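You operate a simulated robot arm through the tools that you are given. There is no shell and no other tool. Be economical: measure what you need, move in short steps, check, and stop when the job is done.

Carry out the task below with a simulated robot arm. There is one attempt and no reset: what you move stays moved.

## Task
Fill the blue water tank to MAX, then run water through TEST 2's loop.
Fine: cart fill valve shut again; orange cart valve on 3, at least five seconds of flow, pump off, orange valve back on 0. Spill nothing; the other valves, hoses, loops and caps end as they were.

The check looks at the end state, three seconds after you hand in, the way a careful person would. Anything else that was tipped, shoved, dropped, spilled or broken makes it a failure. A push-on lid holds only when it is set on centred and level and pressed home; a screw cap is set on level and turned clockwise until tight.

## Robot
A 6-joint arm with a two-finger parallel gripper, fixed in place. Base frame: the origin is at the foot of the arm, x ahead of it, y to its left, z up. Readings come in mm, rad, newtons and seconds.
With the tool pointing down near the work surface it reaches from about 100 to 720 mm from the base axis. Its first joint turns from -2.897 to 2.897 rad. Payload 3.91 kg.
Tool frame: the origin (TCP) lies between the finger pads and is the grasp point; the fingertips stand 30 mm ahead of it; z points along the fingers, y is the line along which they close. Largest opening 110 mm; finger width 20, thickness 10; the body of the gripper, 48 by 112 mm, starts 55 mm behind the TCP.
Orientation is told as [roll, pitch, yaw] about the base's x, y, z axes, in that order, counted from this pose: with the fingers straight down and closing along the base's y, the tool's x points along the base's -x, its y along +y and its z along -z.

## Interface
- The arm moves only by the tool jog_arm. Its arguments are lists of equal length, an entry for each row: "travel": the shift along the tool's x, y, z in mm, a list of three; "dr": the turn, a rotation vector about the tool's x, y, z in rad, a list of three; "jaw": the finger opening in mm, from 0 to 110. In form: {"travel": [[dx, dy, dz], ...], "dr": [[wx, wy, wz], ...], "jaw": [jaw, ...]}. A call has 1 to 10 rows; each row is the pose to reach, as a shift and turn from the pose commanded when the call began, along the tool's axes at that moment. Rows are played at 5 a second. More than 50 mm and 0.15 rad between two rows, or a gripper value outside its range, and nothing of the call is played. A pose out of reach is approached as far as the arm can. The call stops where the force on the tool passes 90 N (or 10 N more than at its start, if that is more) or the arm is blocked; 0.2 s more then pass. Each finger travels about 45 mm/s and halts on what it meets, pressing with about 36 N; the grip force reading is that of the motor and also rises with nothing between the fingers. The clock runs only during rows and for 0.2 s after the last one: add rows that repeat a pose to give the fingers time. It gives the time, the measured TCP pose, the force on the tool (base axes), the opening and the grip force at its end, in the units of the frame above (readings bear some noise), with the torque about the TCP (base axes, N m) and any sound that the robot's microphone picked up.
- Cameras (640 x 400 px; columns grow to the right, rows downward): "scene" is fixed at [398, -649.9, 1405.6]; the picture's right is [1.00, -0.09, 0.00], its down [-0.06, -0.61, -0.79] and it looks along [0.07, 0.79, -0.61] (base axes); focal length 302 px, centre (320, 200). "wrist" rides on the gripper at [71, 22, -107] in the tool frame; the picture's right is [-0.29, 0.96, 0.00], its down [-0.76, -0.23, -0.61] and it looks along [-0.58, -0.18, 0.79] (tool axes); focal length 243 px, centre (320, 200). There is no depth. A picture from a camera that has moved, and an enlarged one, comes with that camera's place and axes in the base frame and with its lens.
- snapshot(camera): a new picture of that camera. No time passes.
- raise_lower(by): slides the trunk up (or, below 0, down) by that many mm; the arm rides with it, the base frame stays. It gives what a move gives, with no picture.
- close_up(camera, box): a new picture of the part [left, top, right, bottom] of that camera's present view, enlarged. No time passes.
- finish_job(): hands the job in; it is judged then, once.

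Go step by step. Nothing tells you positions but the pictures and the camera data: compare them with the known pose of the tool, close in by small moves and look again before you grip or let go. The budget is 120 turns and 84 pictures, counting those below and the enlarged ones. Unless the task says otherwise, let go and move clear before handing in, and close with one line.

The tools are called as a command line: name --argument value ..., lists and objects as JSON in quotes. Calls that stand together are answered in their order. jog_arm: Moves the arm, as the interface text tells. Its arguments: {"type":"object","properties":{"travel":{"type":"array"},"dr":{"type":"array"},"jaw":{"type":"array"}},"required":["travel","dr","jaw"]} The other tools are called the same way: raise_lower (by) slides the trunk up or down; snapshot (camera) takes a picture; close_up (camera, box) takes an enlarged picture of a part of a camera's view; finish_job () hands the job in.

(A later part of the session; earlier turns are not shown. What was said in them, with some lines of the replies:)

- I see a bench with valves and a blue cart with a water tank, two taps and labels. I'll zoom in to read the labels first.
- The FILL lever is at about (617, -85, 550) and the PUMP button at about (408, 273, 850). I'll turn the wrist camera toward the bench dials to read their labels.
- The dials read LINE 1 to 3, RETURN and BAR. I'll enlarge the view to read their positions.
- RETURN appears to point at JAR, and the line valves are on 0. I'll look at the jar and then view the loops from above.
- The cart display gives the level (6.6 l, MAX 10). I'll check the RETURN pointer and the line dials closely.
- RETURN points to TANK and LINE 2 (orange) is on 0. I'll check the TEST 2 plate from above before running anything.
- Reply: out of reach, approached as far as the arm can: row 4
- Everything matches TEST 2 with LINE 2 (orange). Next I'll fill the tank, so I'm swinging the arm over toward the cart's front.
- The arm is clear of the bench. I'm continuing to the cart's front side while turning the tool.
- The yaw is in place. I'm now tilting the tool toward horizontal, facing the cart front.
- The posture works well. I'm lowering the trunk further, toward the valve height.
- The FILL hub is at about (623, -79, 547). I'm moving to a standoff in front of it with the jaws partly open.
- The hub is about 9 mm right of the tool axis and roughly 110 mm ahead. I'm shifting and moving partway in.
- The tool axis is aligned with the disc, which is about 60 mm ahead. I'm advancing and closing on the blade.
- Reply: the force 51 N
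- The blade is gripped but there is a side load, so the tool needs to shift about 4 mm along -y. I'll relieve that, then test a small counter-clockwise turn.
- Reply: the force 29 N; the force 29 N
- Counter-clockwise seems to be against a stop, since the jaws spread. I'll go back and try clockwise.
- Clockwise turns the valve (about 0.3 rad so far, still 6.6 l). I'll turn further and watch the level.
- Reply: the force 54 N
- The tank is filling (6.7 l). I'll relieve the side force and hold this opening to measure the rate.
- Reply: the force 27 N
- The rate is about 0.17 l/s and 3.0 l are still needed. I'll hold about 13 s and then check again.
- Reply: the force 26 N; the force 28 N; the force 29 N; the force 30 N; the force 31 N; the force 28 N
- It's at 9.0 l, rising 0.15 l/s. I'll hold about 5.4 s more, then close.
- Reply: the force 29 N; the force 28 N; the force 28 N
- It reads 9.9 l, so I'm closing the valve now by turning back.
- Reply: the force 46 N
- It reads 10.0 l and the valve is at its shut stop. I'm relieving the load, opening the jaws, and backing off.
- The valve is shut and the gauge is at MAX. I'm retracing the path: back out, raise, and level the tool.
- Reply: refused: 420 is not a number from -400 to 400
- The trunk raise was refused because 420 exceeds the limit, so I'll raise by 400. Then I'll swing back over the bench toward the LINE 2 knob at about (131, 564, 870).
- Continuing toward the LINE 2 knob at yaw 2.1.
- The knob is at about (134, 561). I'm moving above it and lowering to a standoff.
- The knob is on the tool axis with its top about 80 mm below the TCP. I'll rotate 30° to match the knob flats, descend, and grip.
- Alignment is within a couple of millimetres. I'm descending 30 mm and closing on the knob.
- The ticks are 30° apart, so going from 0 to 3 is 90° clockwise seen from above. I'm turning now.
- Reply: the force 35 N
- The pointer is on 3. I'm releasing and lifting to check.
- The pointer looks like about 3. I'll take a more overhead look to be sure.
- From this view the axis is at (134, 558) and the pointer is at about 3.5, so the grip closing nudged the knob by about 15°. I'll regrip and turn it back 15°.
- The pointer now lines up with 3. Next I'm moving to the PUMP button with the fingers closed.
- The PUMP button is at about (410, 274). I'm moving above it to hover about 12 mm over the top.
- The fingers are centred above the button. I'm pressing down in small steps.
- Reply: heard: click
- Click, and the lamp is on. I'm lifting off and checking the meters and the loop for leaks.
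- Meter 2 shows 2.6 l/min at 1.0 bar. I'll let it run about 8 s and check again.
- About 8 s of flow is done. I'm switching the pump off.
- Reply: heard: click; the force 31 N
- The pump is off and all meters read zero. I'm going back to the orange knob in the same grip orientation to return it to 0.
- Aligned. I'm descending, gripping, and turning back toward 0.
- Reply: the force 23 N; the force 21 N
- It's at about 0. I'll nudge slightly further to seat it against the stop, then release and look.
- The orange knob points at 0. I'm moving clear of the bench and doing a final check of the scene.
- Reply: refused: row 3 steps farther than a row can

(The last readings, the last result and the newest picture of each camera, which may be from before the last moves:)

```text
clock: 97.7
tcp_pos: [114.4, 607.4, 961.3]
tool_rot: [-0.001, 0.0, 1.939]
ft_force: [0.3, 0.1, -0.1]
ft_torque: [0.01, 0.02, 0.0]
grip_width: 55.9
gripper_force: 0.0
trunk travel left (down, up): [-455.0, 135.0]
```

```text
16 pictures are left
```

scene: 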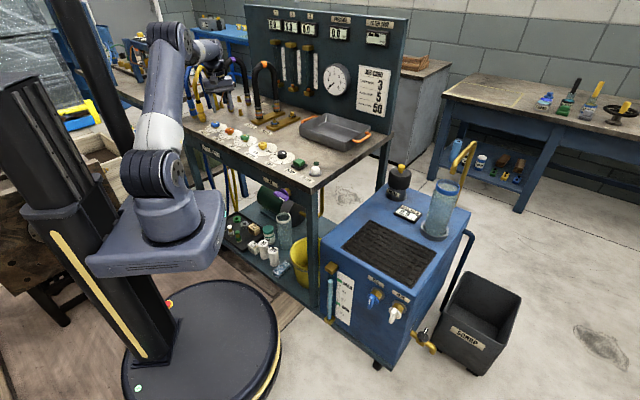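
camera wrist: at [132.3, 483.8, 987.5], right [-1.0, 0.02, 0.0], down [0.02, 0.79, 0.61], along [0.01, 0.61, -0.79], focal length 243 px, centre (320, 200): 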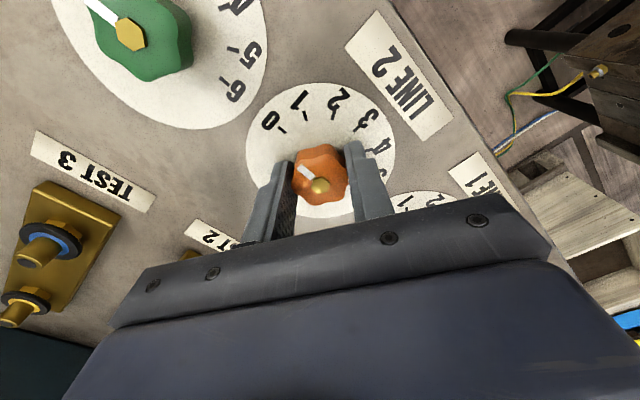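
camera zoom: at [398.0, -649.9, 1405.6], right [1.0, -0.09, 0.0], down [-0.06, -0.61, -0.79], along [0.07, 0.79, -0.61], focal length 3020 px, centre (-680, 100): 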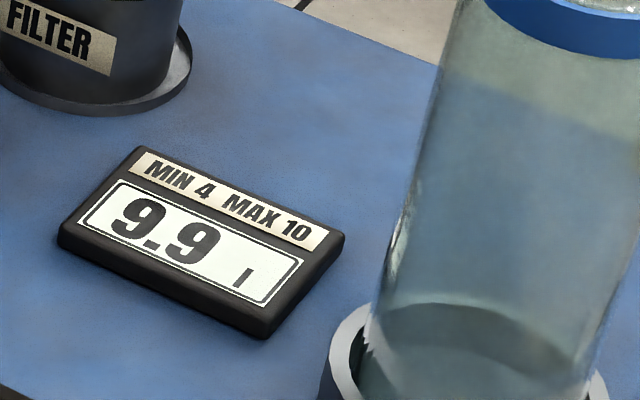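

Everything is in its place and the water column is at the MAX mark. I'm backing the arm clear with smaller steps.

jog_arm --travel '[[0, 0, -35], [10, 0, -75], [40, 0, -105], [80, 0, -120], [120, 0, -130], [160, 0, -140], [200, 0, -150]]' --dr '[[0, 0, 0], [0, 0, 0], [0, 0, 0], [0, 0, 0], [0, 0, 0], [0, 0, 0], [0, 0, 0]]' --jaw '[56, 56, 56, 56, 56, 56, 56]'

close_up --camera "scene" --box '[180, 70, 340, 180]'

```text
clock: 99.3
tcp_pos: [188.4, 420.0, 1111.8]
tool_rot: [-0.001, 0.001, 1.942]
ft_force: [1.0, 0.5, 0.1]
ft_torque: [0.03, 0.0, 0.0]
grip_width: 55.7
gripper_force: 0.0
trunk travel left (down, up): [-455.0, 135.0]
```

```text
3.64 times, centred on (260, 125) of scene
camera zoom: at [398.0, -649.9, 1405.6], right [1.0, -0.09, 0.0], down [-0.06, -0.61, -0.79], along [0.07, 0.79, -0.61], focal length 1098 px, centre (538, 473)
```

zoom: 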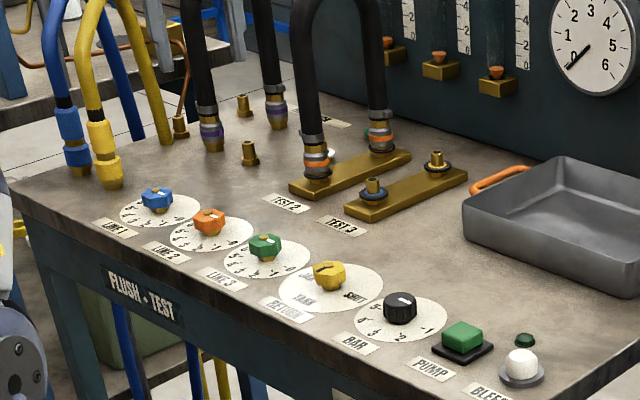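

The arm is clear, the bench is dry, and the valves are back as they were, so I'm handing in.

finish_job

```text
The job is handed in.
```

I filled the tank to MAX (10.0 l), shut the fill valve, and ran TEST 2's loop for about 9 s with the orange valve on 3 (meter 2 at about 2.7 l/min). The pump is off, the orange valve is back on 0, I saw no spills, and the tank display now reads 9.9 l after the run.
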